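You operate a simulated robot arm through the tools that you are given. There is no shell and no other tool. Be economical: measure what you need, move in short steps, check, and stop when the job is done.

Carry out the task below with a simulated two-armed robot. There is one attempt and no reset: what you move stays moved.

## Task
Fetch the yellow card from the top of the wooden desk and stand it on the black sheet. Take the red spool from the top of the side bench and put it on the ledge under the thread stand. Put the white tray on the top of the side bench away on the bottom shelf of the wooden desk. Pick up the clear bag with a green band with one hand, pass it to the other hand and put it on the top of the pale wooden stand. Take the light green cloth and put it on the front of the long table. Put the 10 mm blue t-handle key from the end of the long table beside head one on the middle board of the shelf with the card pocket and the 7 mm blue t-handle key on the spot right of the hooping jig. Pull the hook cover of head four open. Do these in any order. Set down upright: yellow card, red spool, clear bag with a green band.
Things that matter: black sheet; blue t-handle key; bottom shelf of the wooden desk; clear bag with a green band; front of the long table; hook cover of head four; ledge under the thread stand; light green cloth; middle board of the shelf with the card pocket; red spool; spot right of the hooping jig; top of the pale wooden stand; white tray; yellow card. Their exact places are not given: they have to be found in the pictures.

The check looks at the end state, three seconds after you hand in, the way a careful person would. Anything else that was tipped, shoved, dropped, spilled or broken makes it a failure. Lids that push on must go on centred and level and be pressed home; caps that screw on are set level and turned clockwise until they are tight. Flat cloth is picked up by pressing the open fingertips on it (5 to 10 N) and closing them slowly along it; thin cloth reads only 2 to 8 mm in the jaws.

## Robot
Two 7-joint arms with two-finger parallel grippers on one trunk, on a base that drives. Base frame: it is fixed to the floor where the robot stands at the start and does not move with it; the origin is under the middle of the robot, x ahead of it, y to its left, z up; the surface under the hand at the start is at about z = 0.78. Units: m, degrees, N and s.
The left shoulder is at the start at [0.05, 0.209, 1.121], the right one opposite. With the tool pointing down near the work surface each hand reaches from about 0.24 to 0.9 m from the robot's upright axis, wherever it stands, measured 20 degrees to its own side. Places, roughly: black sheet (24x30x3 cm) [0.6, 3, 0.8]; blue t-handle key [-2.25, -0.5, 1]; bottom shelf of the wooden desk [0.7, 1.3, 0.1]; clear bag with a green band (15x8x15 cm) [-1.3, -2, 0.9]; front of the long table [-1.9, 1.6, 0.8]; hook cover of head four [-2.1, 2.5, 0.9]; ledge under the thread stand (180x13 cm) [-2.64, 1.86, 0.98]; light green cloth (9x6x3 cm) [-1.8, -0.4, 0.8]; middle board of the shelf with the card pocket [-4.6, -1, 0.9]; red spool (4x4x7 cm) [-0.9, -1.8, 0.8]; spot right of the hooping jig (17x18 cm) [-1.9, 0.28, 0.82]; top of the pale wooden stand [-2.7, -0.1, 0.8]; white tray (20x30x8 cm) [-1, -2, 0.8]; yellow card [0.75, 0, 0.75]. Payload 4.4 kg a hand.
The TCP of each hand is the grasp point between the finger pads, 0.023 m short of the fingertips. In the tool frame z runs along the fingers and y along their closing line. The gripper opens to 0.094 m. The fingers are 0.038 m wide and 0.01 m thick; the gripper's body (0.054 by 0.096 m) begins 0.039 m behind the TCP.
Orientation is that of the tool frame in the base frame, as a unit quaternion [x, y, z, w]. With the fingers straight down and closing along the base's y, the tool's x points along the base's -x, its y along +y and its z along -z.

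## Interface
- The arms move only by the tool apply_moves. It takes "left_increments", "right_increments" or both (then of equal length, played together; a hand with none holds still); each is one flat list of numbers, 7 for each row, row after row: the finger opening in m, from 0 to 0.094, then the shift along the tool's x, y, z in units of 100 mm (1.0 is 100 mm), then the turn, a rotation vector about the tool's x, y, z in units of 120 degrees (1.0 is 120 degrees). In form: [jaw, tx, ty, tz, rx, ry, rz, jaw, tx, ty, tz, rx, ry, rz, ...]. A call has 1 to 12 rows; each row is the pose to reach, as a shift and turn from the pose commanded when the call began, along the tool's axes at that moment. A call with a number of a shift or a turn outside -1 to 1 is refused whole. A row lasts 0.2 s, in which the tool goes at most 0.05 m and 8.6 degrees; a call with a longer step from one row to the next is refused whole, and so is a gripper value outside its range. Where a pose cannot be reached the arm comes as near as it can. A force on the tool above 40 N (or 10 N above the force at the start of the call, whichever is more), or a blocked arm, ends the call early, and 0.2 s more pass. The fingers move at their own pace (about 0.108 m/s each) and stop on an object; they squeeze with about 25 N. The grip force told is the motor's: it shows also when the fingers shut on nothing. Time passes only in rows, and 0.2 s behind the last, so rows that repeat a pose let the fingers close. The reply holds the time, the measured pose of the TCP, the force on the tool along the base axes, the opening and the grip force, in the units named above and with some noise, with the torque about the TCP (base axes, N m) and any sound that the robot's microphone picked up.
- Cameras (640 x 400 px; columns grow to the right, rows downward): "scene" is now at [0.1574, 0.0041, 1.2964]; the picture's right is [0.03, -1.00, 0.00], its down [-0.53, -0.02, -0.84] and it looks along [0.84, 0.02, -0.53] (base axes); focal length 279 px, centre (320, 200). "left" rides on the left gripper at [0.086, -0.016, -0.074] in its tool frame; the picture's right is [0.18, 0.98, 0.00], its down [-0.58, 0.11, -0.81] and it looks along [-0.79, 0.15, 0.59] (tool axes); focal length 243 px, centre (320, 200). "right" rides on the right gripper at [0.086, 0.016, -0.074] in its tool frame; the picture's right is [-0.18, 0.98, 0.00], its down [-0.58, -0.11, -0.81] and it looks along [-0.79, -0.15, 0.59] (tool axes); focal length 243 px, centre (320, 200).
- snapshot(camera): a new picture of that camera. No time passes.
- raise_lower(by): slides the trunk up (or, below 0, down) by that many m; the arms and the scene camera ride with it, the base frame stays. It gives what a move gives, with no picture.
- steer(legs): drives the robot by 1 to 6 legs, each [ahead, left, turn to the left] in m, m and degrees, along the robot's own axes; the way and the turn of a leg run together, so that a leg with both is an arc; at most 1.5 m and 180 degrees a leg. The arms and the cameras ride along, it lands a little off, and it stops where it bumps. It gives what a move gives.
- aim_head(pan, tilt): turns the head with the scene camera to pan (to the left, within 80 degrees either way) and tilt (down, from -29 to 69), counted from straight ahead of the robot. It gives what a move gives.
- point_at(camera, pixels): for up to 12 pixels [column, row] of the newest picture of that camera ("zoom" is the newest enlarged one), the place [x, y, z] in the base frame of the surface seen there, good to about 0.003 m. No time passes.
- inspect(camera, box): a new picture of the part [left, top, right, bottom] of that camera's present view, enlarged. No time passes.
- finish_job(): hands the job in; it is judged then, once.

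Keep the steps short. Do not move on a guess: measure, check each grasp and each placing, and mend mistakes. In all there are 322 turns and 196 pictures (those below and enlarged ones count). Leave the grippers open and the arms clear of the work at the hand-in unless told otherwise, and finish with a single line.

The tools are called after "Request:" as a command line: name --argument value ..., lists and objects as JSON in quotes. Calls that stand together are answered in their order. apply_moves: Moves the arms, as the interface text tells. Its arguments: {"type":"object","properties":{"left_increments":{"type":"array","items":{"type":"number"}},"right_increments":{"type":"array","items":{"type":"number"}}},"required":[]} The other tools are called the same way: raise_lower (by) slides the trunk up or down; steer (legs) drives the base; aim_head (pan, tilt) turns the head that bears the scene camera; snapshot (camera) takes a picture; point_at (camera, pixels) gives the place of the surface under pixels of a picture; inspect (camera, box) takes an enlarged picture of a part of a camera's view; finish_job () hands the job in.

At the start:

```text
time_s: 0.0
left_tool_pos: [0.6157, 0.334, 1.015]
left_ee_rot: [0.0, 1.0, 0.0, 0.0]
left_contact_force: [-0.1, -0.8, -0.1]
left_ft_torque: [0.0, 0.0, -0.01]
left_gripper_width: 0.0939
left_finger_force: 0.1
right_tool_pos: [0.6702, -0.2289, 1.0036]
right_ee_rot: [0.0, 1.0, 0.0, 0.0]
right_contact_force: [-0.8, 0.4, 0.5]
right_ft_torque: [0.02, 0.0, -0.04]
right_gripper_width: 0.094
right_finger_force: 0.0
trunk travel left (down, up): [-0.2, 0.363]
robot x, y, heading: [0.003, -0.0027, 0.3]
head pan, tilt: [1.7, 32.3]
```

scene: 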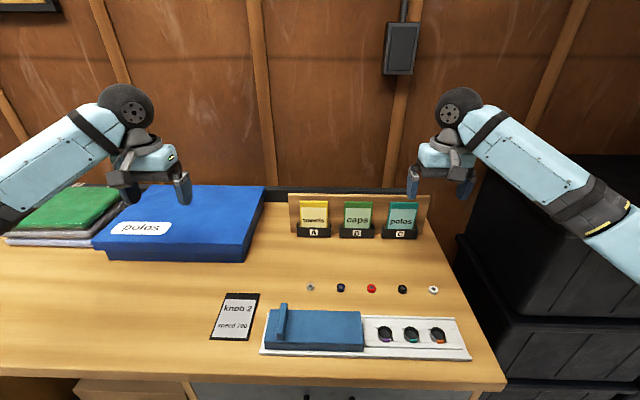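
right: 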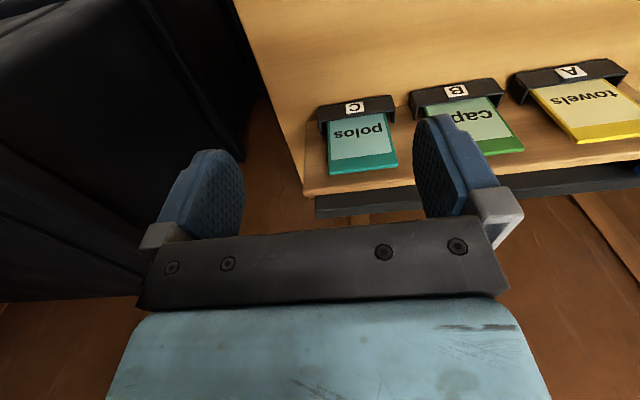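
left: 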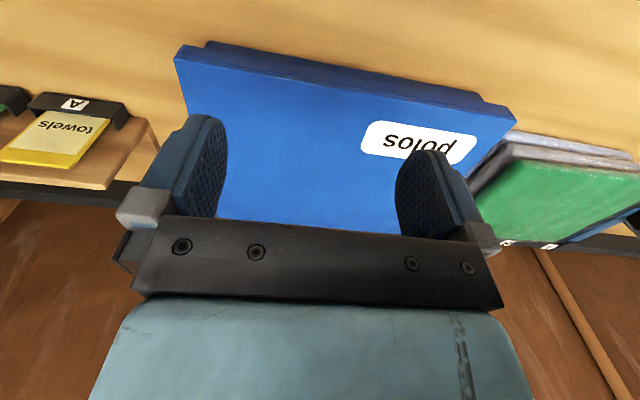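

I see the yellow "towels" card standing in slot A of a rack near pixel (314,216). I'll enlarge it and measure it.

Request:
inspect --camera "scene" --box '[270, 170, 450, 282]'

Request:
point_at --camera "scene" --pixels '[[314, 203], [314, 215], [314, 225], [301, 215], [326, 215], [314, 232], [314, 245], [340, 198], [295, 200], [240, 300], [180, 220]]'

```text
3.56 times, centred on (360, 226) of scene
```

zoom: 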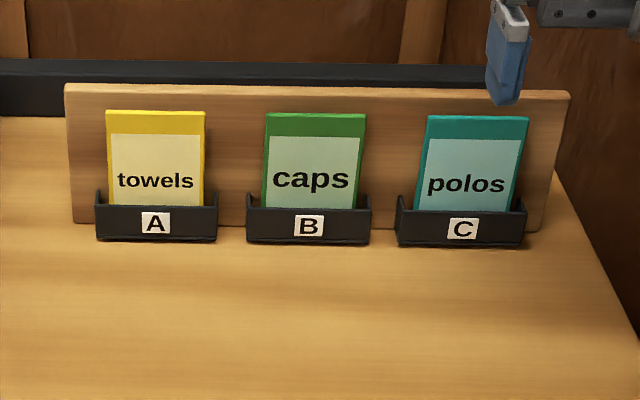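

```text
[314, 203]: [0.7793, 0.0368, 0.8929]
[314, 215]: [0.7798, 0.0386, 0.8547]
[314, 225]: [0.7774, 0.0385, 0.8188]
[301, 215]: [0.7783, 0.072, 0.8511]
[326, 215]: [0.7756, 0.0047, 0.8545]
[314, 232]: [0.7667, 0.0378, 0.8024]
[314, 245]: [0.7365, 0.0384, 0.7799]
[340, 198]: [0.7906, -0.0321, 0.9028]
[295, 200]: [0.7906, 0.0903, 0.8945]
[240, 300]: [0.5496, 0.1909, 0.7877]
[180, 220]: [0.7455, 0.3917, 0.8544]
```

The card is about 68 mm wide (y 0.004 to 0.072), with its front at x 0.778 and its top at 0.893. The board behind it is at x 0.79. I'll drive left so the right hand lines up with it.

Request:
steer --legs '[[0, 0.267, 0]]'

```text
time_s: 2.9
left_tool_pos: [0.6175, 0.5975, 1.0148]
left_ee_rot: [0.001, 1.0, 0.0, 0.0]
left_contact_force: [0.1, 0.1, -0.9]
left_ft_torque: [-0.04, 0.0, -0.05]
left_gripper_width: 0.0944
left_finger_force: 0.0
right_tool_pos: [0.669, 0.0345, 1.0043]
right_ee_rot: [0.001, 1.0, 0.001, 0.0]
right_contact_force: [0.1, -0.5, 0.4]
right_ft_torque: [0.03, 0.01, 0.04]
right_gripper_width: 0.0938
right_finger_force: 0.0
trunk travel left (down, up): [-0.2, 0.363]
robot x, y, heading: [0.0012, 0.2635, -0.0]
head pan, tilt: [1.7, 32.3]
```

Right hand goes forward over the card, then starts down.

Request:
apply_moves --right_increments '[0.094, -0.45, 0.035, 0, 0, 0, 0, 0.094, -0.9, 0.035, 0, 0, 0, 0, 0.094, -0.97, 0.035, 0.2, 0, 0, 0, 0.094, -0.97, 0.035, 0.6, 0, 0, 0, 0.094, -0.97, 0.035, 0.6, 0, 0, 0]'

Request:
snapshot --camera "right"

```text
time_s: 4.1
left_tool_pos: [0.6166, 0.5975, 1.0163]
left_ee_rot: [0.001, 1.0, 0.0, 0.0]
left_contact_force: [0.1, 1.1, 0.4]
left_ft_torque: [0.02, 0.0, 0.02]
left_gripper_width: 0.0938
left_finger_force: 0.1
right_tool_pos: [0.7663, 0.0397, 0.9448]
right_ee_rot: [0.0, 1.0, 0.0, 0.0]
right_contact_force: [-0.2, 0.2, 0.0]
right_ft_torque: [-0.01, 0.0, -0.02]
right_gripper_width: 0.0942
right_finger_force: 0.1
trunk travel left (down, up): [-0.2, 0.363]
robot x, y, heading: [0.0033, 0.2628, -0.1]
head pan, tilt: [1.7, 32.3]
```

```text
191 pictures are left
```

right: 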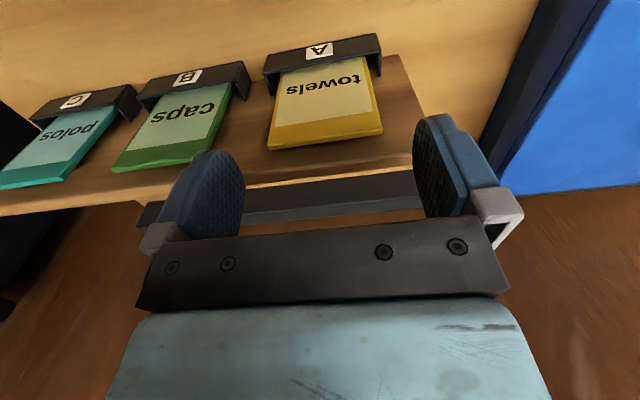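

Request:
inspect --camera "right" --box '[220, 30, 460, 180]'

Request:
point_at --camera "right" --pixels '[[273, 146], [325, 132], [325, 139], [378, 128], [310, 170], [325, 100]]'

```text
2.67 times, centred on (340, 105) of right
```

zoom: 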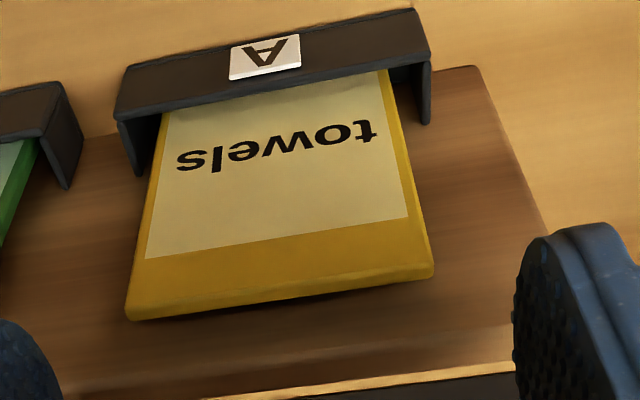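

```text
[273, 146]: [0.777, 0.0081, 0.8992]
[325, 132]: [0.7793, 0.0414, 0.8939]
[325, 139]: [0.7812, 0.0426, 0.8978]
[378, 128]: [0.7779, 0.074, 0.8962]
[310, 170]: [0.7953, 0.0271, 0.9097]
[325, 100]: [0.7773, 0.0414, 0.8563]
```

Card top is at 0.898, its centre at y 0.040, and it is about 6 mm thick. I'll go down to z 0.878 and close.

Request:
apply_moves --right_increments '[0.094, -0.02, 0.0, 0.35, 0, 0, 0, 0.094, -0.03, 0.0, 0.67, 0, 0, 0, 0.094, -0.03, 0.0, 0.67, 0, 0, 0, 0.06, -0.03, 0.0, 0.67, 0, 0, 0, 0.06, -0.03, 0.0, 0.67, 0, 0, 0, 0.06, -0.03, 0.0, 0.67, 0, 0, 0]'

Request:
snapshot --camera "scene"

```text
time_s: 5.5
left_tool_pos: [0.6162, 0.5976, 1.0158]
left_ee_rot: [0.001, 1.0, 0.0, 0.001]
left_contact_force: [0.0, -0.1, -0.4]
left_ft_torque: [0.03, 0.01, 0.0]
left_gripper_width: 0.0941
left_finger_force: 0.0
right_tool_pos: [0.7696, 0.0389, 0.8763]
right_ee_rot: [0.0, 1.0, 0.0, 0.0]
right_contact_force: [0.0, 0.5, 1.3]
right_ft_torque: [-0.03, -0.04, 0.04]
right_gripper_width: 0.0738
right_finger_force: 25.1
trunk travel left (down, up): [-0.2, 0.363]
robot x, y, heading: [0.0033, 0.2658, 0.0]
head pan, tilt: [1.7, 32.3]
```

```text
189 pictures are left
```

scene: 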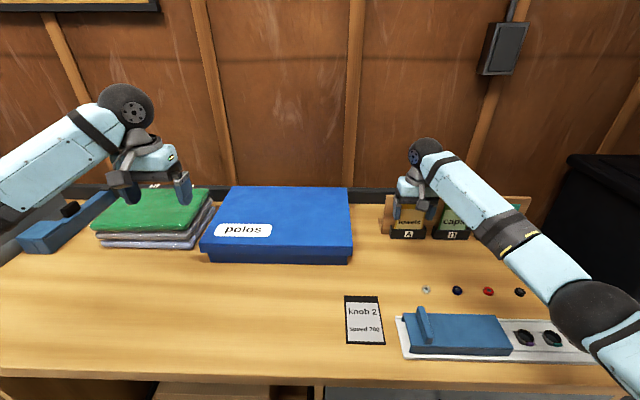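

Gripped at 74 mm with 25 N. I'll lift straight up out of the pocket.

Request:
apply_moves --right_increments '[0.06, 0, 0, -0.25, 0, 0, 0, 0.06, 0, 0, -0.5, 0, 0, 0, 0.06, 0, 0, -0.75, 0, 0, 0, 0.06, 0, 0, -1.0, 0, 0, 0, 0.06, 0.3, 0, -1.0, 0, 0, 0, 0.06, 0.7, 0, -1.0, 0, 0, 0, 0.06, 1.0, 0, -1.0, 0, 0, 0]'

Request:
raise_lower --by 0.1

Request:
aim_head --pan 60 --tilt 30

Request:
snapshot --camera "scene"

Request:
snapshot --camera "right"

```text
time_s: 7.1
left_tool_pos: [0.6159, 0.5976, 1.0165]
left_ee_rot: [0.001, 1.0, 0.0, -0.001]
left_contact_force: [0.2, 0.6, 0.4]
left_ft_torque: [0.03, -0.02, -0.01]
left_gripper_width: 0.0938
left_finger_force: 0.1
right_tool_pos: [0.6704, 0.04, 0.9789]
right_ee_rot: [0.001, 1.0, 0.0, 0.0]
right_contact_force: [0.3, -0.2, 0.0]
right_ft_torque: [-0.04, 0.01, 0.02]
right_gripper_width: 0.0742
right_finger_force: 24.9
trunk travel left (down, up): [-0.2, 0.363]
robot x, y, heading: [-0.0, 0.2677, -0.0]
head pan, tilt: [1.7, 32.3]
```

```text
time_s: 8.4
left_tool_pos: [0.6172, 0.5972, 1.1153]
left_ee_rot: [0.001, 1.0, -0.001, 0.0]
left_contact_force: [-0.1, 0.0, -0.2]
left_ft_torque: [0.0, -0.01, 0.02]
left_gripper_width: 0.0938
left_finger_force: 0.0
right_tool_pos: [0.6696, 0.0389, 1.0774]
right_ee_rot: [0.001, 1.0, 0.0, 0.0]
right_contact_force: [0.6, 0.5, -0.1]
right_ft_torque: [0.01, 0.03, -0.01]
right_gripper_width: 0.074
right_finger_force: 25.1
trunk travel left (down, up): [-0.3, 0.263]
robot x, y, heading: [0.0002, 0.2624, -0.1]
head pan, tilt: [1.7, 32.3]
```

```text
time_s: 9.7
left_tool_pos: [0.6159, 0.5978, 1.1158]
left_ee_rot: [0.001, 1.0, 0.0, 0.0]
left_contact_force: [0.4, 0.1, -0.1]
left_ft_torque: [0.03, -0.03, -0.01]
left_gripper_width: 0.0939
left_finger_force: 0.1
right_tool_pos: [0.6689, 0.039, 1.0778]
right_ee_rot: [0.001, 1.0, -0.001, 0.0]
right_contact_force: [-0.6, 0.4, -0.2]
right_ft_torque: [0.0, 0.01, -0.01]
right_gripper_width: 0.0741
right_finger_force: 24.6
trunk travel left (down, up): [-0.3, 0.263]
robot x, y, heading: [0.0015, 0.2665, 0.0]
head pan, tilt: [60.0, 30.0]
```

```text
188 pictures are left
```

scene: 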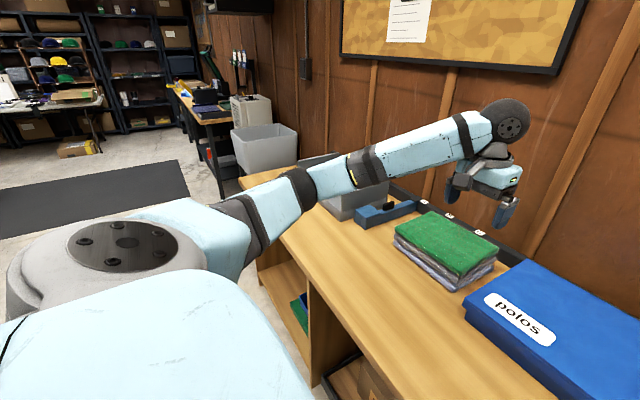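

```text
187 pictures are left
```

right: 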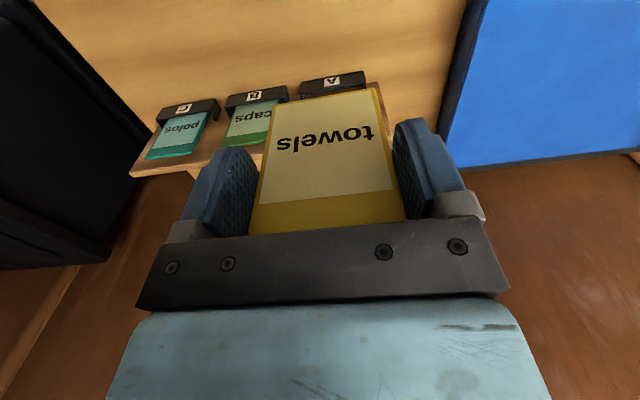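

Card is held. I'll measure the way to the left: bin, table and desk edge.

Request:
point_at --camera "scene" --pixels '[[234, 132], [240, 190], [297, 130], [200, 120], [182, 84], [222, 195], [260, 262], [285, 300], [210, 108], [235, 110], [75, 150], [300, 300]]'

Request:
inspect --camera "scene" --box '[150, 60, 310, 200]'

```text
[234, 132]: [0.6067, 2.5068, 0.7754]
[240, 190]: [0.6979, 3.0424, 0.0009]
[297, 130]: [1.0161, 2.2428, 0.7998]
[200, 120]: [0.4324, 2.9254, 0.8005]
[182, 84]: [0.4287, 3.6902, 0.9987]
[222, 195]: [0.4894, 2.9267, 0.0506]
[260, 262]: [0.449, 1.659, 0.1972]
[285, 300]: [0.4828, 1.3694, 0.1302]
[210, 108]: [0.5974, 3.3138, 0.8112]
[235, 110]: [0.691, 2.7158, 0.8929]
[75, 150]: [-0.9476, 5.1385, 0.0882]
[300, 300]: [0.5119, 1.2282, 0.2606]
```

```text
2.86 times, centred on (230, 130) of scene
```

zoom: 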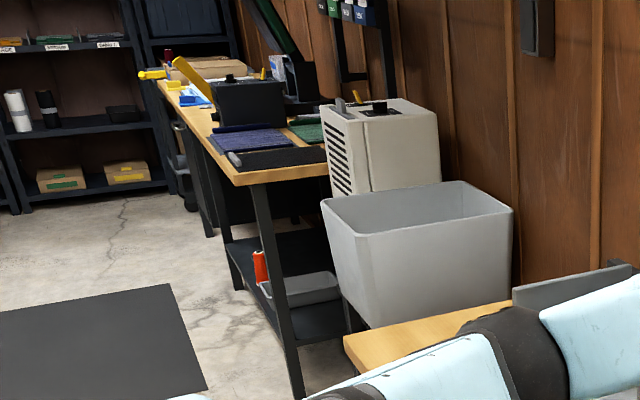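

The path is clear with the arms at z above 1.07. I'll drive left 2.2 m and look.

Request:
steer --legs '[[-0.05, 1.2, 0], [0, 1.0, 0]]'

Request:
aim_head --pan 30 --tilt 35

Request:
snapshot --camera "scene"

```text
time_s: 29.3
left_tool_pos: [0.5652, 2.8042, 1.1159]
left_ee_rot: [0.0, 1.0, 0.0, 0.0]
left_contact_force: [-0.1, 0.5, -0.2]
left_ft_torque: [-0.03, 0.02, -0.01]
left_gripper_width: 0.0937
left_finger_force: 0.0
right_tool_pos: [0.6193, 2.2457, 1.0773]
right_ee_rot: [0.0, 1.0, 0.0, 0.0]
right_contact_force: [-0.5, 0.7, -0.2]
right_ft_torque: [0.03, 0.0, 0.01]
right_gripper_width: 0.0741
right_finger_force: 25.1
trunk travel left (down, up): [-0.3, 0.263]
robot x, y, heading: [-0.0517, 2.4671, 0.1]
head pan, tilt: [60.0, 30.0]
```

```text
time_s: 30.2
left_tool_pos: [0.567, 2.8051, 1.1157]
left_ee_rot: [0.0, 1.0, 0.0, -0.001]
left_contact_force: [1.1, 0.0, -0.9]
left_ft_torque: [0.03, -0.01, 0.01]
left_gripper_width: 0.094
left_finger_force: 0.0
right_tool_pos: [0.6177, 2.2467, 1.0761]
right_ee_rot: [0.0, 1.0, 0.001, 0.0]
right_contact_force: [-0.3, 0.3, 0.2]
right_ft_torque: [-0.02, -0.02, -0.01]
right_gripper_width: 0.074
right_finger_force: 25.1
trunk travel left (down, up): [-0.3, 0.263]
robot x, y, heading: [-0.0485, 2.4701, 0.0]
head pan, tilt: [30.0, 35.0]
```

```text
185 pictures are left
```

scene: 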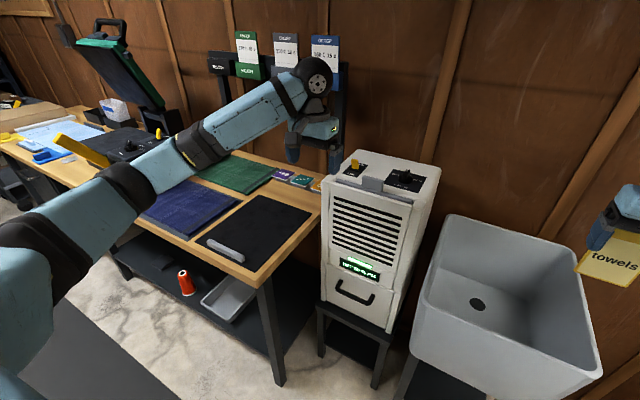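

The black sheet is near (258,232) with a grey squeegee-like thing at (225,248). I'll measure and zoom.

Request:
point_at --camera "scene" --pixels '[[236, 197], [308, 212], [255, 270], [200, 237], [258, 232], [270, 232], [225, 248], [285, 215], [262, 250], [325, 190], [280, 176]]'

Request:
inspect --camera "scene" --box '[180, 150, 340, 290]'

```text
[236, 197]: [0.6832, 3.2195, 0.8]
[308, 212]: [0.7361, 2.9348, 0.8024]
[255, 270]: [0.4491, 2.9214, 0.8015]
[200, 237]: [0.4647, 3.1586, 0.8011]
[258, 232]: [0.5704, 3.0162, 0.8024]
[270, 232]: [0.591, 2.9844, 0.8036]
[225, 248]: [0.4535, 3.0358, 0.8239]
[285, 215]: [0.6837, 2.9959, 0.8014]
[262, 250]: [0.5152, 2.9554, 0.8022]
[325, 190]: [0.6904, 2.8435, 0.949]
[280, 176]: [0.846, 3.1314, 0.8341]
```

```text
2.86 times, centred on (260, 220) of scene
```

zoom: 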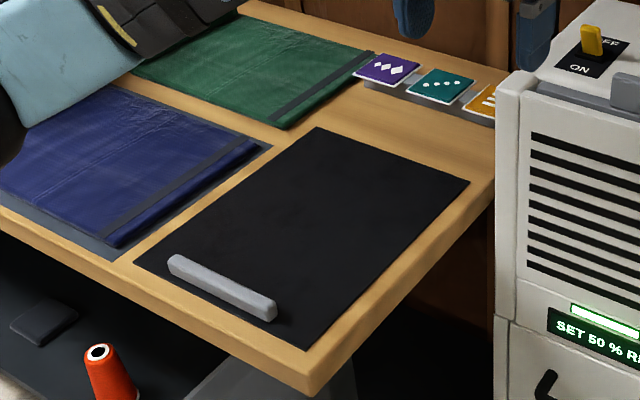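

Sheet spans x 0.46–0.73, y 2.92–3.2, top z 0.802. I'll raise the trunk, turn 30° left so the left arm clears the table, and drive so that the right hand comes over the sheet.

Request:
raise_lower --by 0.1

Request:
steer --legs '[[0, 0, 30], [0.189, 0.387, 0]]'

Request:
snapshot --camera "right"

```text
time_s: 31.5
left_tool_pos: [0.5669, 2.8049, 1.2159]
left_ee_rot: [-0.001, 1.0, 0.001, 0.001]
left_contact_force: [0.1, -0.2, -0.1]
left_ft_torque: [0.01, 0.04, 0.0]
left_gripper_width: 0.0938
left_finger_force: 0.0
right_tool_pos: [0.6193, 2.2465, 1.1763]
right_ee_rot: [0.0, 1.0, 0.0, 0.0]
right_contact_force: [-0.5, -0.1, 0.4]
right_ft_torque: [-0.01, -0.01, -0.02]
right_gripper_width: 0.0742
right_finger_force: 25.3
trunk travel left (down, up): [-0.4, 0.163]
robot x, y, heading: [-0.0541, 2.4717, -0.3]
head pan, tilt: [30.0, 35.0]
```

```text
time_s: 36.9
left_tool_pos: [0.2877, 3.4935, 1.2163]
left_ee_rot: [-0.258, 0.966, 0.0, 0.0]
left_contact_force: [0.7, 0.1, 0.1]
left_ft_torque: [-0.01, -0.01, -0.02]
left_gripper_width: 0.0941
left_finger_force: 0.2
right_tool_pos: [0.6133, 3.0364, 1.1779]
right_ee_rot: [-0.259, 0.966, 0.0, 0.0]
right_contact_force: [0.3, 0.0, -0.4]
right_ft_torque: [0.0, 0.01, -0.01]
right_gripper_width: 0.0741
right_finger_force: 24.5
trunk travel left (down, up): [-0.4, 0.163]
robot x, y, heading: [-0.0752, 2.8949, 30.0]
head pan, tilt: [30.0, 35.0]
```

```text
183 pictures are left
```

right: 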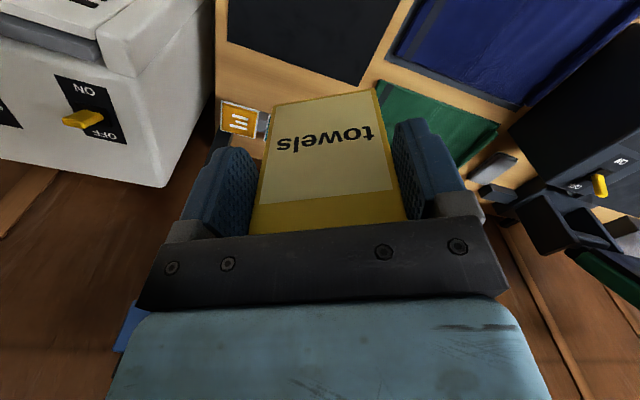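

Card is over the sheet. Before lowering, I'll check the right elbow against the dryer box.

Request:
aim_head --pan -25 --tilt 40

Request:
snapshot --camera "scene"

```text
time_s: 38.2
left_tool_pos: [0.2885, 3.4939, 1.2155]
left_ee_rot: [-0.259, 0.966, 0.0, 0.0]
left_contact_force: [1.0, -0.3, 0.0]
left_ft_torque: [-0.01, 0.02, 0.0]
left_gripper_width: 0.0941
left_finger_force: 0.0
right_tool_pos: [0.6131, 3.038, 1.1768]
right_ee_rot: [-0.259, 0.966, 0.0, -0.001]
right_contact_force: [-0.8, 0.8, 0.8]
right_ft_torque: [-0.01, 0.0, -0.03]
right_gripper_width: 0.0737
right_finger_force: 25.2
trunk travel left (down, up): [-0.4, 0.163]
robot x, y, heading: [-0.0788, 2.899, 30.1]
head pan, tilt: [-25.0, 40.0]
```

```text
182 pictures are left
```

scene: 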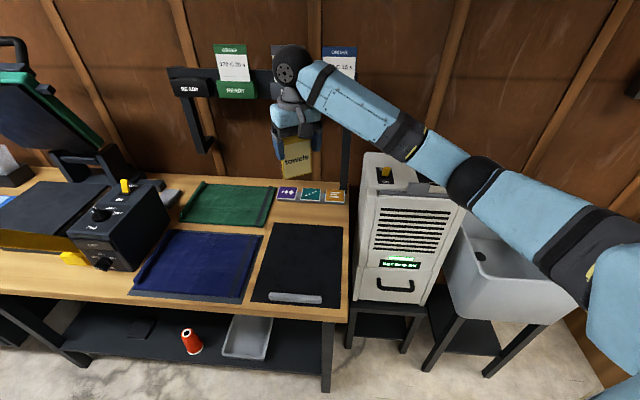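

Request:
point_at --camera "scene" --pixels '[[475, 185], [440, 165], [400, 140], [540, 215], [385, 180], [420, 190], [460, 185], [345, 165], [296, 160]]'

```text
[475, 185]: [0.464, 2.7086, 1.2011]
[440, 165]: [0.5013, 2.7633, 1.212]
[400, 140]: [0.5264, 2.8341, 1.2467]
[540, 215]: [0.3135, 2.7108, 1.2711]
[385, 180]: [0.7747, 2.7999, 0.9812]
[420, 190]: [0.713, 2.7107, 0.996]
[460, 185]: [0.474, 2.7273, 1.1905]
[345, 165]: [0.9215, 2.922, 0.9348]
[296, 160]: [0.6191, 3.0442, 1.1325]
```

The elbow would come down on the dryer (top ≈0.99). Better to work square-on from the left with the left arm tucked back. I'll retract the left hand first.

Request:
apply_moves --left_increments '[0.094, 0.5, 0, 0, 0, 0, 0, 0.094, 1.0, 0, 0, 0, 0, 0]'

Request:
apply_moves --left_increments '[0.094, 0.5, 0, 0, 0, 0, 0, 0.094, 1.0, 0, 0, 0, 0, 0]'

Request:
apply_moves --left_increments '[0.094, 0.5, 0, 0, 0, 0, 0, 0.094, 1.0, 0, 0, 0, 0, 0]'

```text
time_s: 38.8
left_tool_pos: [0.2001, 3.4439, 1.2176]
left_ee_rot: [-0.258, 0.966, 0.0, 0.001]
left_contact_force: [0.5, 0.2, 0.4]
left_ft_torque: [0.01, -0.02, 0.0]
left_gripper_width: 0.0943
left_finger_force: 0.1
right_tool_pos: [0.6118, 3.0372, 1.1775]
right_ee_rot: [-0.259, 0.966, -0.001, 0.001]
right_contact_force: [0.9, -0.3, 0.0]
right_ft_torque: [-0.02, 0.01, -0.02]
right_gripper_width: 0.0739
right_finger_force: 24.9
trunk travel left (down, up): [-0.4, 0.163]
robot x, y, heading: [-0.0778, 2.9003, 29.8]
head pan, tilt: [-25.0, 40.0]
```

```text
time_s: 39.4
left_tool_pos: [0.1143, 3.3934, 1.2162]
left_ee_rot: [-0.259, 0.966, 0.001, 0.001]
left_contact_force: [-0.1, 1.2, -0.3]
left_ft_torque: [0.01, -0.01, -0.01]
left_gripper_width: 0.0937
left_finger_force: 0.1
right_tool_pos: [0.6127, 3.0366, 1.1776]
right_ee_rot: [-0.259, 0.966, 0.001, 0.0]
right_contact_force: [-0.6, -0.8, 0.2]
right_ft_torque: [-0.03, -0.01, -0.01]
right_gripper_width: 0.0739
right_finger_force: 24.9
trunk travel left (down, up): [-0.4, 0.163]
robot x, y, heading: [-0.0797, 2.8983, 30.1]
head pan, tilt: [-25.0, 40.0]
```

```text
time_s: 40.0
left_tool_pos: [0.0405, 3.3535, 1.2199]
left_ee_rot: [-0.258, 0.966, 0.0, -0.001]
left_contact_force: [-1.0, -1.0, 0.4]
left_ft_torque: [0.02, -0.01, 0.01]
left_gripper_width: 0.0939
left_finger_force: 0.0
left hand out of reach, approached as far as the arm can: row 2
right_tool_pos: [0.613, 3.037, 1.1783]
right_ee_rot: [-0.259, 0.966, 0.0, 0.0]
right_contact_force: [-0.2, 0.0, -0.8]
right_ft_torque: [0.01, 0.01, -0.02]
right_gripper_width: 0.0742
right_finger_force: 25.4
trunk travel left (down, up): [-0.4, 0.163]
robot x, y, heading: [-0.0782, 2.8979, 29.7]
head pan, tilt: [-25.0, 40.0]
```

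Now turn square and drive left so the right hand returns over the sheet.

Request:
steer --legs '[[0, 0, -30], [0.01, 0.37, 0]]'

Request:
aim_head --pan 0 --tilt 40

Request:
snapshot --camera "scene"

```text
time_s: 45.2
left_tool_pos: [0.2645, 3.6009, 1.2199]
left_ee_rot: [0.001, 1.0, 0.0, 0.0]
left_contact_force: [-0.3, 0.2, 0.0]
left_ft_torque: [0.0, 0.02, -0.02]
left_gripper_width: 0.0939
left_finger_force: 0.0
right_tool_pos: [0.6015, 3.0377, 1.1774]
right_ee_rot: [0.001, 1.0, 0.0, -0.001]
right_contact_force: [0.5, -0.3, 0.0]
right_ft_torque: [-0.03, 0.0, 0.01]
right_gripper_width: 0.0739
right_finger_force: 25.0
trunk travel left (down, up): [-0.4, 0.163]
robot x, y, heading: [-0.0692, 3.2679, -0.2]
head pan, tilt: [-25.0, 40.0]
```

```text
time_s: 46.1
left_tool_pos: [0.2652, 3.6002, 1.2197]
left_ee_rot: [0.001, 1.0, -0.001, 0.0]
left_contact_force: [-0.7, 0.2, 0.4]
left_ft_torque: [0.01, 0.01, -0.03]
left_gripper_width: 0.0939
left_finger_force: 0.0
right_tool_pos: [0.6016, 3.0389, 1.1768]
right_ee_rot: [0.002, 1.0, 0.0, 0.0]
right_contact_force: [0.6, -0.2, -0.6]
right_ft_torque: [0.0, 0.01, 0.01]
right_gripper_width: 0.0741
right_finger_force: 25.4
trunk travel left (down, up): [-0.4, 0.163]
robot x, y, heading: [-0.0649, 3.2639, -0.2]
head pan, tilt: [0.0, 40.0]
```

```text
181 pictures are left
```

scene: 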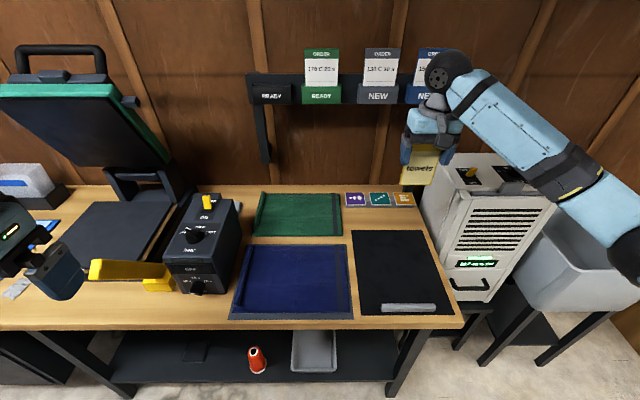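

Request:
point_at --camera "scene" --pixels '[[440, 200], [444, 275], [490, 295], [560, 190], [600, 215], [630, 240], [520, 125], [420, 172], [430, 310]]'

```text
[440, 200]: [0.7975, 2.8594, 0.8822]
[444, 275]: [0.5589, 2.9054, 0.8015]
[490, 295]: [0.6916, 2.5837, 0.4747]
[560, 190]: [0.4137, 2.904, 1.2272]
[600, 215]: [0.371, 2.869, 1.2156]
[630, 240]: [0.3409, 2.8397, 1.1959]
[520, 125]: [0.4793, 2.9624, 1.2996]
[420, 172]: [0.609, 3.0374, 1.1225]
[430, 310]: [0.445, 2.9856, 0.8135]
```

Elbow will be in front of the table and clear of the dryer. Lowering the trunk 0.26.

Request:
raise_lower --by -0.26

Request:
snapshot --camera "scene"

Request:
snapshot --camera "right"

```text
time_s: 48.8
left_tool_pos: [0.2654, 3.6001, 0.9598]
left_ee_rot: [0.001, 1.0, 0.001, 0.0]
left_contact_force: [-0.1, 0.3, -0.4]
left_ft_torque: [0.01, 0.02, -0.01]
left_gripper_width: 0.094
left_finger_force: 0.0
right_tool_pos: [0.6015, 3.0382, 0.9169]
right_ee_rot: [0.002, 1.0, -0.001, -0.001]
right_contact_force: [-0.4, -0.2, -0.5]
right_ft_torque: [0.03, 0.01, 0.02]
right_gripper_width: 0.0743
right_finger_force: 24.8
trunk travel left (down, up): [-0.14, 0.423]
robot x, y, heading: [-0.0716, 3.2624, 0.0]
head pan, tilt: [0.0, 40.0]
```

```text
180 pictures are left
```

scene: 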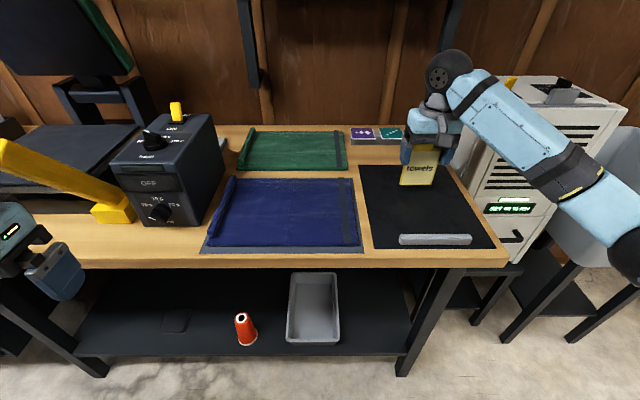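

```text
179 pictures are left
```

right: 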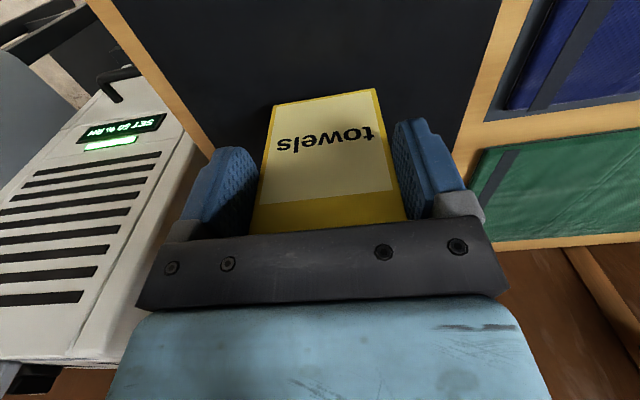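

Request:
point_at --camera "right" --pixels '[[325, 97], [325, 105], [325, 215], [290, 108], [370, 93], [325, 70]]'

Request:
point_at --camera "scene" --pixels '[[416, 181], [416, 184], [416, 170], [416, 192], [400, 184], [432, 184]]'

```text
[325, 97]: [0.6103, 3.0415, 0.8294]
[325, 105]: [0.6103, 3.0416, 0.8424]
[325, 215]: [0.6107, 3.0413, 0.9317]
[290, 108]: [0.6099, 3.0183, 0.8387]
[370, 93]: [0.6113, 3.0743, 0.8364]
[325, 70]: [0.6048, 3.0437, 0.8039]
```

```text
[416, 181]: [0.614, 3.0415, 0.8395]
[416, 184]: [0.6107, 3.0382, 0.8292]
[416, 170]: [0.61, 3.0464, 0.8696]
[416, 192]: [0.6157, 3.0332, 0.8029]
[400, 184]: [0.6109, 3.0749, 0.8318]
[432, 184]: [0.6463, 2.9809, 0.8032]
```

Card is vertical and its bottom is at ≈0.828, 25 mm above the sheet. Lower 22 mm.

Request:
apply_moves --right_increments '[0.06, 0, 0, 0.12, 0, 0, 0, 0.06, 0, 0, 0.2, 0, 0, 0, 0.06, 0, 0, 0.22, 0, 0, 0, 0.06, 0, 0, 0.22, 0, 0, 0]'

Request:
apply_moves --right_increments '[0.06, 0, 0, 0.01, 0, 0, 0, 0.06, 0, 0, 0.02, 0, 0, 0, 0.06, 0, 0, 0.02, 0, 0, 0]'

```text
time_s: 49.8
left_tool_pos: [0.2653, 3.6016, 0.9606]
left_ee_rot: [0.001, 1.0, 0.0, 0.0]
left_contact_force: [-0.3, 0.0, -0.4]
left_ft_torque: [-0.01, 0.0, 0.0]
left_gripper_width: 0.0938
left_finger_force: 0.1
right_tool_pos: [0.6002, 3.0369, 0.8953]
right_ee_rot: [0.001, 1.0, 0.0, 0.0]
right_contact_force: [-0.5, 0.4, -0.9]
right_ft_torque: [0.02, -0.02, -0.01]
right_gripper_width: 0.0738
right_finger_force: 24.5
trunk travel left (down, up): [-0.14, 0.423]
robot x, y, heading: [-0.0652, 3.264, -0.2]
head pan, tilt: [0.0, 40.0]
```

```text
time_s: 50.6
left_tool_pos: [0.2668, 3.5995, 0.9596]
left_ee_rot: [0.0, 1.0, 0.0, 0.0]
left_contact_force: [0.4, 0.3, -0.1]
left_ft_torque: [0.01, 0.04, 0.0]
left_gripper_width: 0.0939
left_finger_force: 0.1
right_tool_pos: [0.6008, 3.0378, 0.8946]
right_ee_rot: [0.002, 1.0, 0.0, 0.0]
right_contact_force: [0.5, -0.3, -1.2]
right_ft_torque: [0.05, -0.01, 0.03]
right_gripper_width: 0.0741
right_finger_force: 25.2
trunk travel left (down, up): [-0.14, 0.423]
robot x, y, heading: [-0.0651, 3.2684, -0.5]
head pan, tilt: [0.0, 40.0]
```

No contact yet; go down a few more millimetres.

Request:
apply_moves --right_increments '[0.06, 0, 0, 0.015, 0, 0, 0, 0.06, 0, 0, 0.03, 0, 0, 0, 0.06, 0, 0, 0.03, 0, 0, 0]'

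Request:
inspect --camera "right" --box '[220, 50, 440, 190]'

```text
time_s: 51.4
left_tool_pos: [0.2645, 3.5997, 0.9604]
left_ee_rot: [0.0, 1.0, 0.0, 0.0]
left_contact_force: [0.1, -0.6, -0.2]
left_ft_torque: [-0.02, 0.0, 0.03]
left_gripper_width: 0.0943
left_finger_force: 0.0
right_tool_pos: [0.6026, 3.0377, 0.8919]
right_ee_rot: [0.002, 1.0, 0.0, 0.001]
right_contact_force: [1.0, -0.6, 7.1]
right_ft_torque: [-0.06, -0.22, -0.01]
right_gripper_width: 0.0739
right_finger_force: 24.9
trunk travel left (down, up): [-0.14, 0.423]
robot x, y, heading: [-0.0692, 3.2691, -0.0]
head pan, tilt: [0.0, 40.0]
```

```text
2.86 times, centred on (330, 120) of right
```

zoom: 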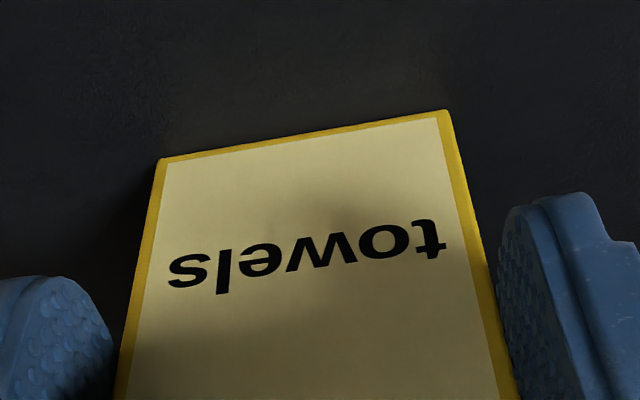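

Contact at 7 N. Open slowly, wait, then check.

Request:
apply_moves --right_increments '[0.07, 0, 0, -0.005, 0, 0, 0, 0.074, 0, 0, -0.005, 0, 0, 0, 0.076, 0, 0, -0.005, 0, 0, 0, 0.078, 0, 0, -0.005, 0, 0, 0, 0.082, 0, 0, -0.005, 0, 0, 0, 0.09, 0, 0, -0.005, 0, 0, 0, 0.094, 0, 0, -0.005, 0, 0, 0]'

Request:
snapshot --camera "right"

```text
time_s: 53.0
left_tool_pos: [0.2655, 3.6003, 0.9606]
left_ee_rot: [0.0, 1.0, 0.0, 0.0]
left_contact_force: [0.2, 0.0, 0.3]
left_ft_torque: [0.02, -0.03, 0.02]
left_gripper_width: 0.0943
left_finger_force: 0.0
right_tool_pos: [0.6011, 3.0377, 0.8913]
right_ee_rot: [0.002, 1.0, 0.0, 0.0]
right_contact_force: [-0.8, 0.6, -0.8]
right_ft_torque: [-0.03, 0.01, 0.01]
right_gripper_width: 0.0941
right_finger_force: 0.0
trunk travel left (down, up): [-0.14, 0.423]
robot x, y, heading: [-0.065, 3.2654, -0.3]
head pan, tilt: [0.0, 40.0]
```

```text
177 pictures are left
```

right: 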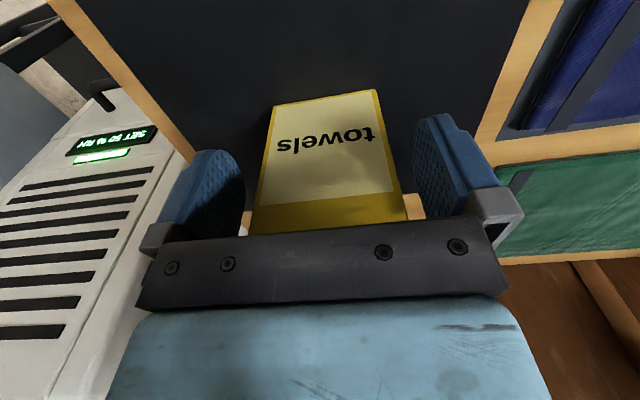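

Card stands free. Raise straight up and check.

Request:
apply_moves --right_increments '[0.094, 0, 0, -0.15, 0, 0, 0, 0.094, 0, 0, -0.4, 0, 0, 0, 0.094, 0, 0, -0.7, 0, 0, 0, 0.094, 0, 0, -1.0, 0, 0, 0]'

Request:
raise_lower --by 0.12

Request:
snapshot --camera "scene"

```text
time_s: 54.0
left_tool_pos: [0.2649, 3.6007, 0.9603]
left_ee_rot: [0.001, 1.0, -0.001, 0.0]
left_contact_force: [0.3, -0.2, 0.4]
left_ft_torque: [-0.04, 0.01, 0.0]
left_gripper_width: 0.0942
left_finger_force: 0.1
right_tool_pos: [0.601, 3.0392, 0.9916]
right_ee_rot: [0.002, 1.0, -0.001, 0.0]
right_contact_force: [-0.1, 0.7, 0.6]
right_ft_torque: [-0.02, -0.01, 0.02]
right_gripper_width: 0.0938
right_finger_force: 0.2
trunk travel left (down, up): [-0.14, 0.423]
robot x, y, heading: [-0.0684, 3.2652, -0.2]
head pan, tilt: [0.0, 40.0]
```

```text
time_s: 55.5
left_tool_pos: [0.2659, 3.6001, 1.0799]
left_ee_rot: [0.001, 1.0, 0.0, -0.001]
left_contact_force: [-0.9, 0.0, -0.2]
left_ft_torque: [0.0, -0.02, -0.01]
left_gripper_width: 0.0942
left_finger_force: 0.1
right_tool_pos: [0.601, 3.0385, 1.1121]
right_ee_rot: [0.001, 1.0, -0.001, 0.0]
right_contact_force: [-0.2, -0.4, 0.3]
right_ft_torque: [-0.01, -0.01, 0.01]
right_gripper_width: 0.0942
right_finger_force: 0.0
trunk travel left (down, up): [-0.26, 0.303]
robot x, y, heading: [-0.066, 3.2644, -0.3]
head pan, tilt: [0.0, 40.0]
```

```text
176 pictures are left
```

scene: 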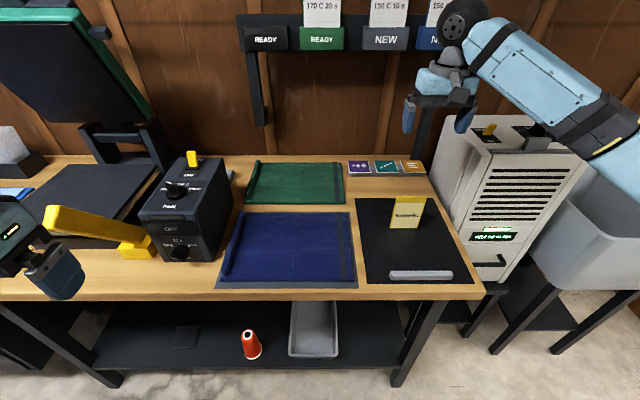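

Card stands alone on the sheet. Next I'll back off and turn around toward the long table (head four).

Request:
steer --legs '[[-0.5, 0, 0], [0, 0, 90], [0, 0, 90]]'

Request:
aim_head --pan 0 --tilt 20

Request:
snapshot --camera "scene"

Request:
aim_head --pan 50 --tilt 20

Request:
snapshot --camera "scene"

```text
time_s: 66.1
left_tool_pos: [-0.8983, 2.9275, 1.0797]
left_ee_rot: [1.0, 0.005, 0.0, 0.0]
left_contact_force: [0.7, -0.3, 0.1]
left_ft_torque: [0.0, -0.01, -0.01]
left_gripper_width: 0.0939
left_finger_force: 0.0
right_tool_pos: [-1.2406, 3.4856, 1.1118]
right_ee_rot: [1.0, 0.005, 0.0, 0.001]
right_contact_force: [0.4, 0.6, -0.1]
right_ft_torque: [0.04, 0.02, -0.01]
right_gripper_width: 0.0941
right_finger_force: 0.0
trunk travel left (down, up): [-0.26, 0.303]
robot x, y, heading: [-0.57, 3.2662, -179.2]
head pan, tilt: [0.0, 40.0]
```

```text
time_s: 67.0
left_tool_pos: [-0.8988, 2.9271, 1.0807]
left_ee_rot: [1.0, 0.005, 0.001, 0.0]
left_contact_force: [0.9, 0.0, -0.2]
left_ft_torque: [-0.03, 0.0, -0.01]
left_gripper_width: 0.0939
left_finger_force: 0.1
right_tool_pos: [-1.2405, 3.4855, 1.1121]
right_ee_rot: [1.0, 0.005, 0.001, 0.0]
right_contact_force: [0.3, -0.4, 0.4]
right_ft_torque: [0.01, 0.02, -0.03]
right_gripper_width: 0.0937
right_finger_force: 0.2
trunk travel left (down, up): [-0.26, 0.303]
robot x, y, heading: [-0.5683, 3.2662, -179.4]
head pan, tilt: [0.0, 20.0]
```

```text
175 pictures are left
```

scene: 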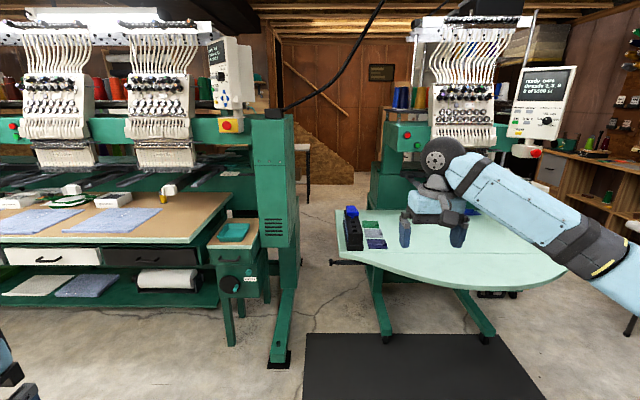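

```text
time_s: 68.1
left_tool_pos: [-0.8987, 2.9288, 1.0789]
left_ee_rot: [1.0, 0.005, 0.0, 0.001]
left_contact_force: [0.4, -0.7, 0.6]
left_ft_torque: [0.04, 0.01, 0.0]
left_gripper_width: 0.0941
left_finger_force: 0.0
right_tool_pos: [-1.2406, 3.4846, 1.1119]
right_ee_rot: [1.0, 0.005, 0.0, 0.001]
right_contact_force: [-0.5, 0.2, 0.1]
right_ft_torque: [0.0, -0.02, 0.0]
right_gripper_width: 0.0941
right_finger_force: 0.0
trunk travel left (down, up): [-0.26, 0.303]
robot x, y, heading: [-0.5711, 3.2679, -179.1]
head pan, tilt: [50.0, 20.0]
```

```text
174 pictures are left
```

scene: 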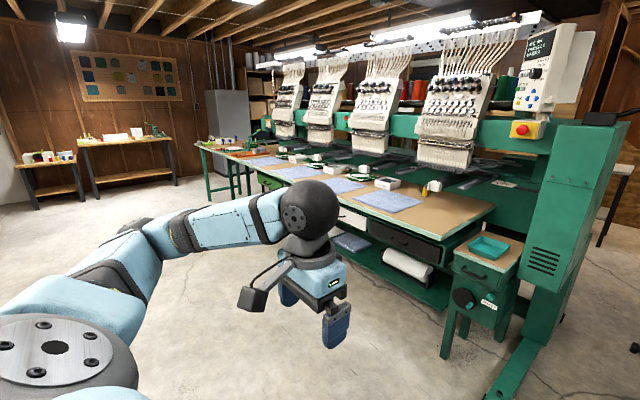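

Head four is the one nearest, at the right. I'll drive in front of it.

Request:
steer --legs '[[0.0, 0.8, -0.8], [0.4, 0, 0]]'

Request:
aim_head --pan -5 --tilt 25

Request:
snapshot --camera "scene"

```text
time_s: 77.6
left_tool_pos: [-1.3006, 2.1361, 1.0802]
left_ee_rot: [1.0, -0.003, 0.001, 0.001]
left_contact_force: [0.6, 0.3, 0.0]
left_ft_torque: [0.02, -0.02, 0.0]
left_gripper_width: 0.0942
left_finger_force: 0.0
right_tool_pos: [-1.6321, 2.7007, 1.1117]
right_ee_rot: [1.0, -0.003, 0.001, 0.0]
right_contact_force: [0.0, 0.2, -0.9]
right_ft_torque: [-0.02, -0.02, 0.01]
right_gripper_width: 0.0941
right_finger_force: 0.1
trunk travel left (down, up): [-0.26, 0.303]
robot x, y, heading: [-0.963, 2.4703, 179.6]
head pan, tilt: [50.0, 20.0]
```

```text
time_s: 78.9
left_tool_pos: [-1.2988, 2.137, 1.0799]
left_ee_rot: [1.0, -0.003, 0.0, -0.001]
left_contact_force: [0.4, -0.1, -0.6]
left_ft_torque: [-0.01, 0.02, 0.0]
left_gripper_width: 0.0941
left_finger_force: 0.0
right_tool_pos: [-1.6325, 2.6995, 1.1116]
right_ee_rot: [1.0, -0.004, 0.0, 0.001]
right_contact_force: [0.2, -0.4, -0.1]
right_ft_torque: [0.02, -0.01, 0.0]
right_gripper_width: 0.094
right_finger_force: 0.0
trunk travel left (down, up): [-0.26, 0.303]
robot x, y, heading: [-0.9653, 2.4683, 179.4]
head pan, tilt: [-5.0, 25.0]
```

```text
173 pictures are left
```

scene: 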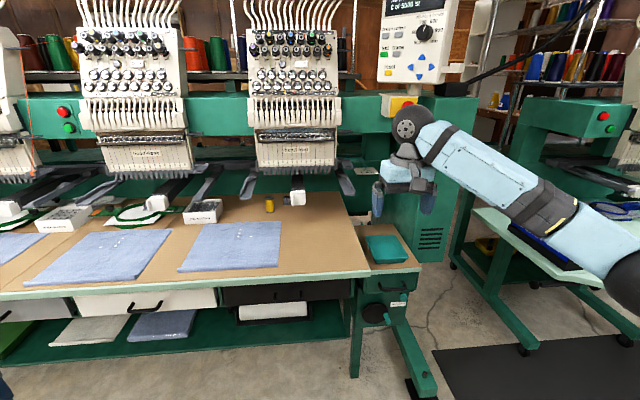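

Request:
inspect --camera "scene" --box '[220, 130, 380, 230]'

Request:
point_at --camera "scene" --pixels '[[298, 182], [297, 198], [250, 185], [345, 185], [270, 205], [300, 215], [280, 160], [295, 172], [390, 250], [300, 270]]'

```text
4.00 times, centred on (300, 180) of scene
```

zoom: 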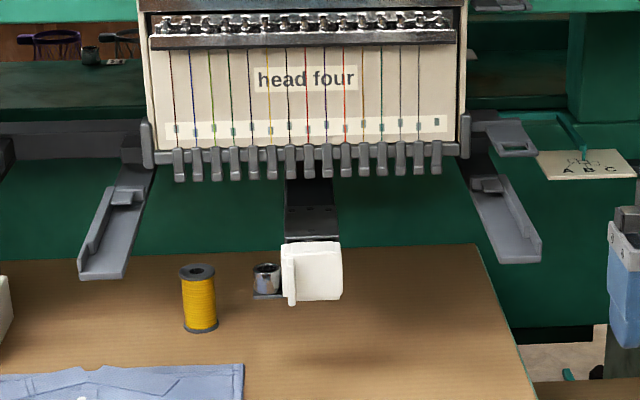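

```text
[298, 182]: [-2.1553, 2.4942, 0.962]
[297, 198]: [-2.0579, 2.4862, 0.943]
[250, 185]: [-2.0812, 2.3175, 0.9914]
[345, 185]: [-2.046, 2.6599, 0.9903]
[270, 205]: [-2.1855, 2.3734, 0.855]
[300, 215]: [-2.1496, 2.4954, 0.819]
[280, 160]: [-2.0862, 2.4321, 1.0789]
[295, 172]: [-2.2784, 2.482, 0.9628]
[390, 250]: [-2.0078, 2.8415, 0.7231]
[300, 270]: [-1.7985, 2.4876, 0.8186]
```

The white box at the end of the hook arm, zoom (312,270), is the cover, with a tab on its left side. I'll view it from the right wrist camera and compare with other heads.

Request:
snapshot --camera "right"

Request:
inspect --camera "scene" --box '[280, 180, 320, 210]'

Request:
inspect --camera "scene" --box '[0, 150, 240, 270]'

```text
171 pictures are left
```

right: 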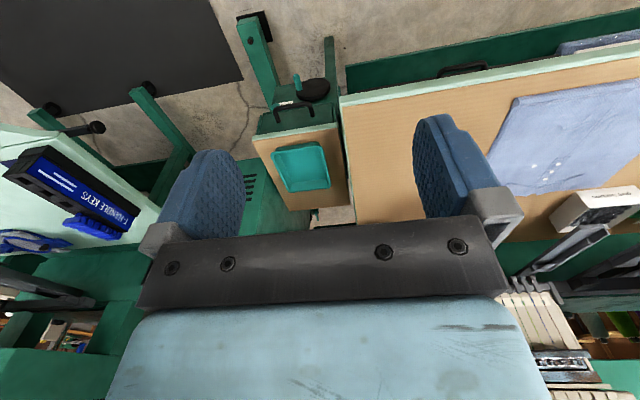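

```text
13.33 times, centred on (300, 195) of scene
```

zoom: 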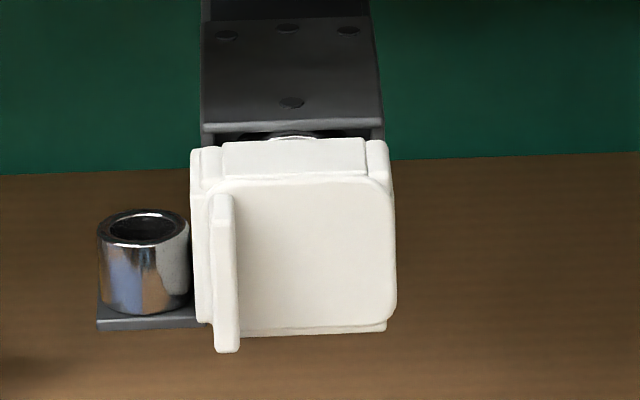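

```text
2.67 times, centred on (120, 210) of scene
```

zoom: 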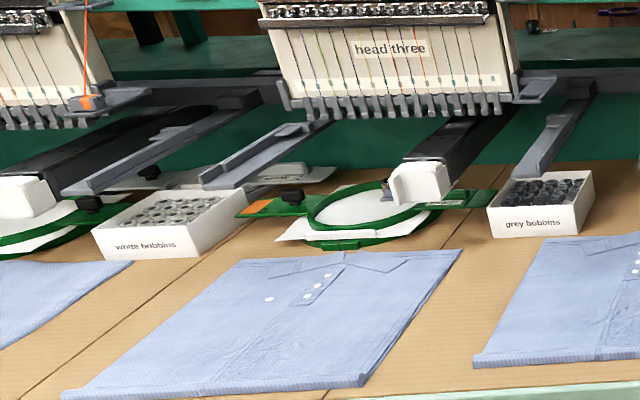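

Request:
inspect --camera "scene" --box '[280, 180, 320, 210]'

Request:
point_at --camera "zoom" --pixels '[[226, 210], [226, 270], [226, 340], [245, 200], [310, 250], [385, 250], [310, 325], [205, 250], [200, 170], [300, 155], [145, 260], [226, 198]]'

```text
13.33 times, centred on (300, 195) of scene
```

zoom: 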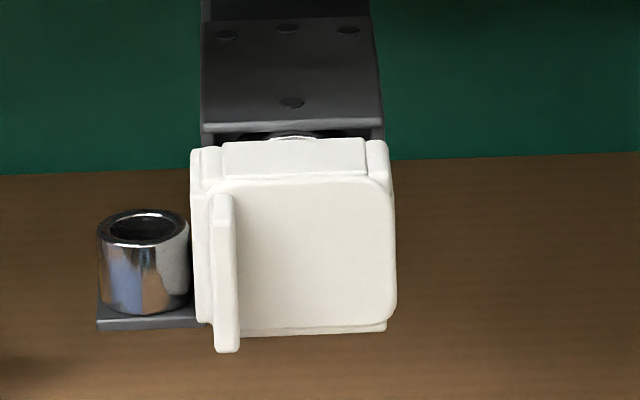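

```text
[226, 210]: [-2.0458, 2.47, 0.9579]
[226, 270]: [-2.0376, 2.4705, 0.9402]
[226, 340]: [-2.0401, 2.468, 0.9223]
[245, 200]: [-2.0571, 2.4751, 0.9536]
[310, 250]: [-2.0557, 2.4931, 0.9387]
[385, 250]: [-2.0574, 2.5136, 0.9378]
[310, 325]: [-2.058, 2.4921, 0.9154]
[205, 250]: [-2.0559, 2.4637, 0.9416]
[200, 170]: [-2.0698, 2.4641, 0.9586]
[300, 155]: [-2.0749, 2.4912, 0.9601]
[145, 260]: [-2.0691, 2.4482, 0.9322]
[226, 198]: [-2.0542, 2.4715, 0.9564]
```

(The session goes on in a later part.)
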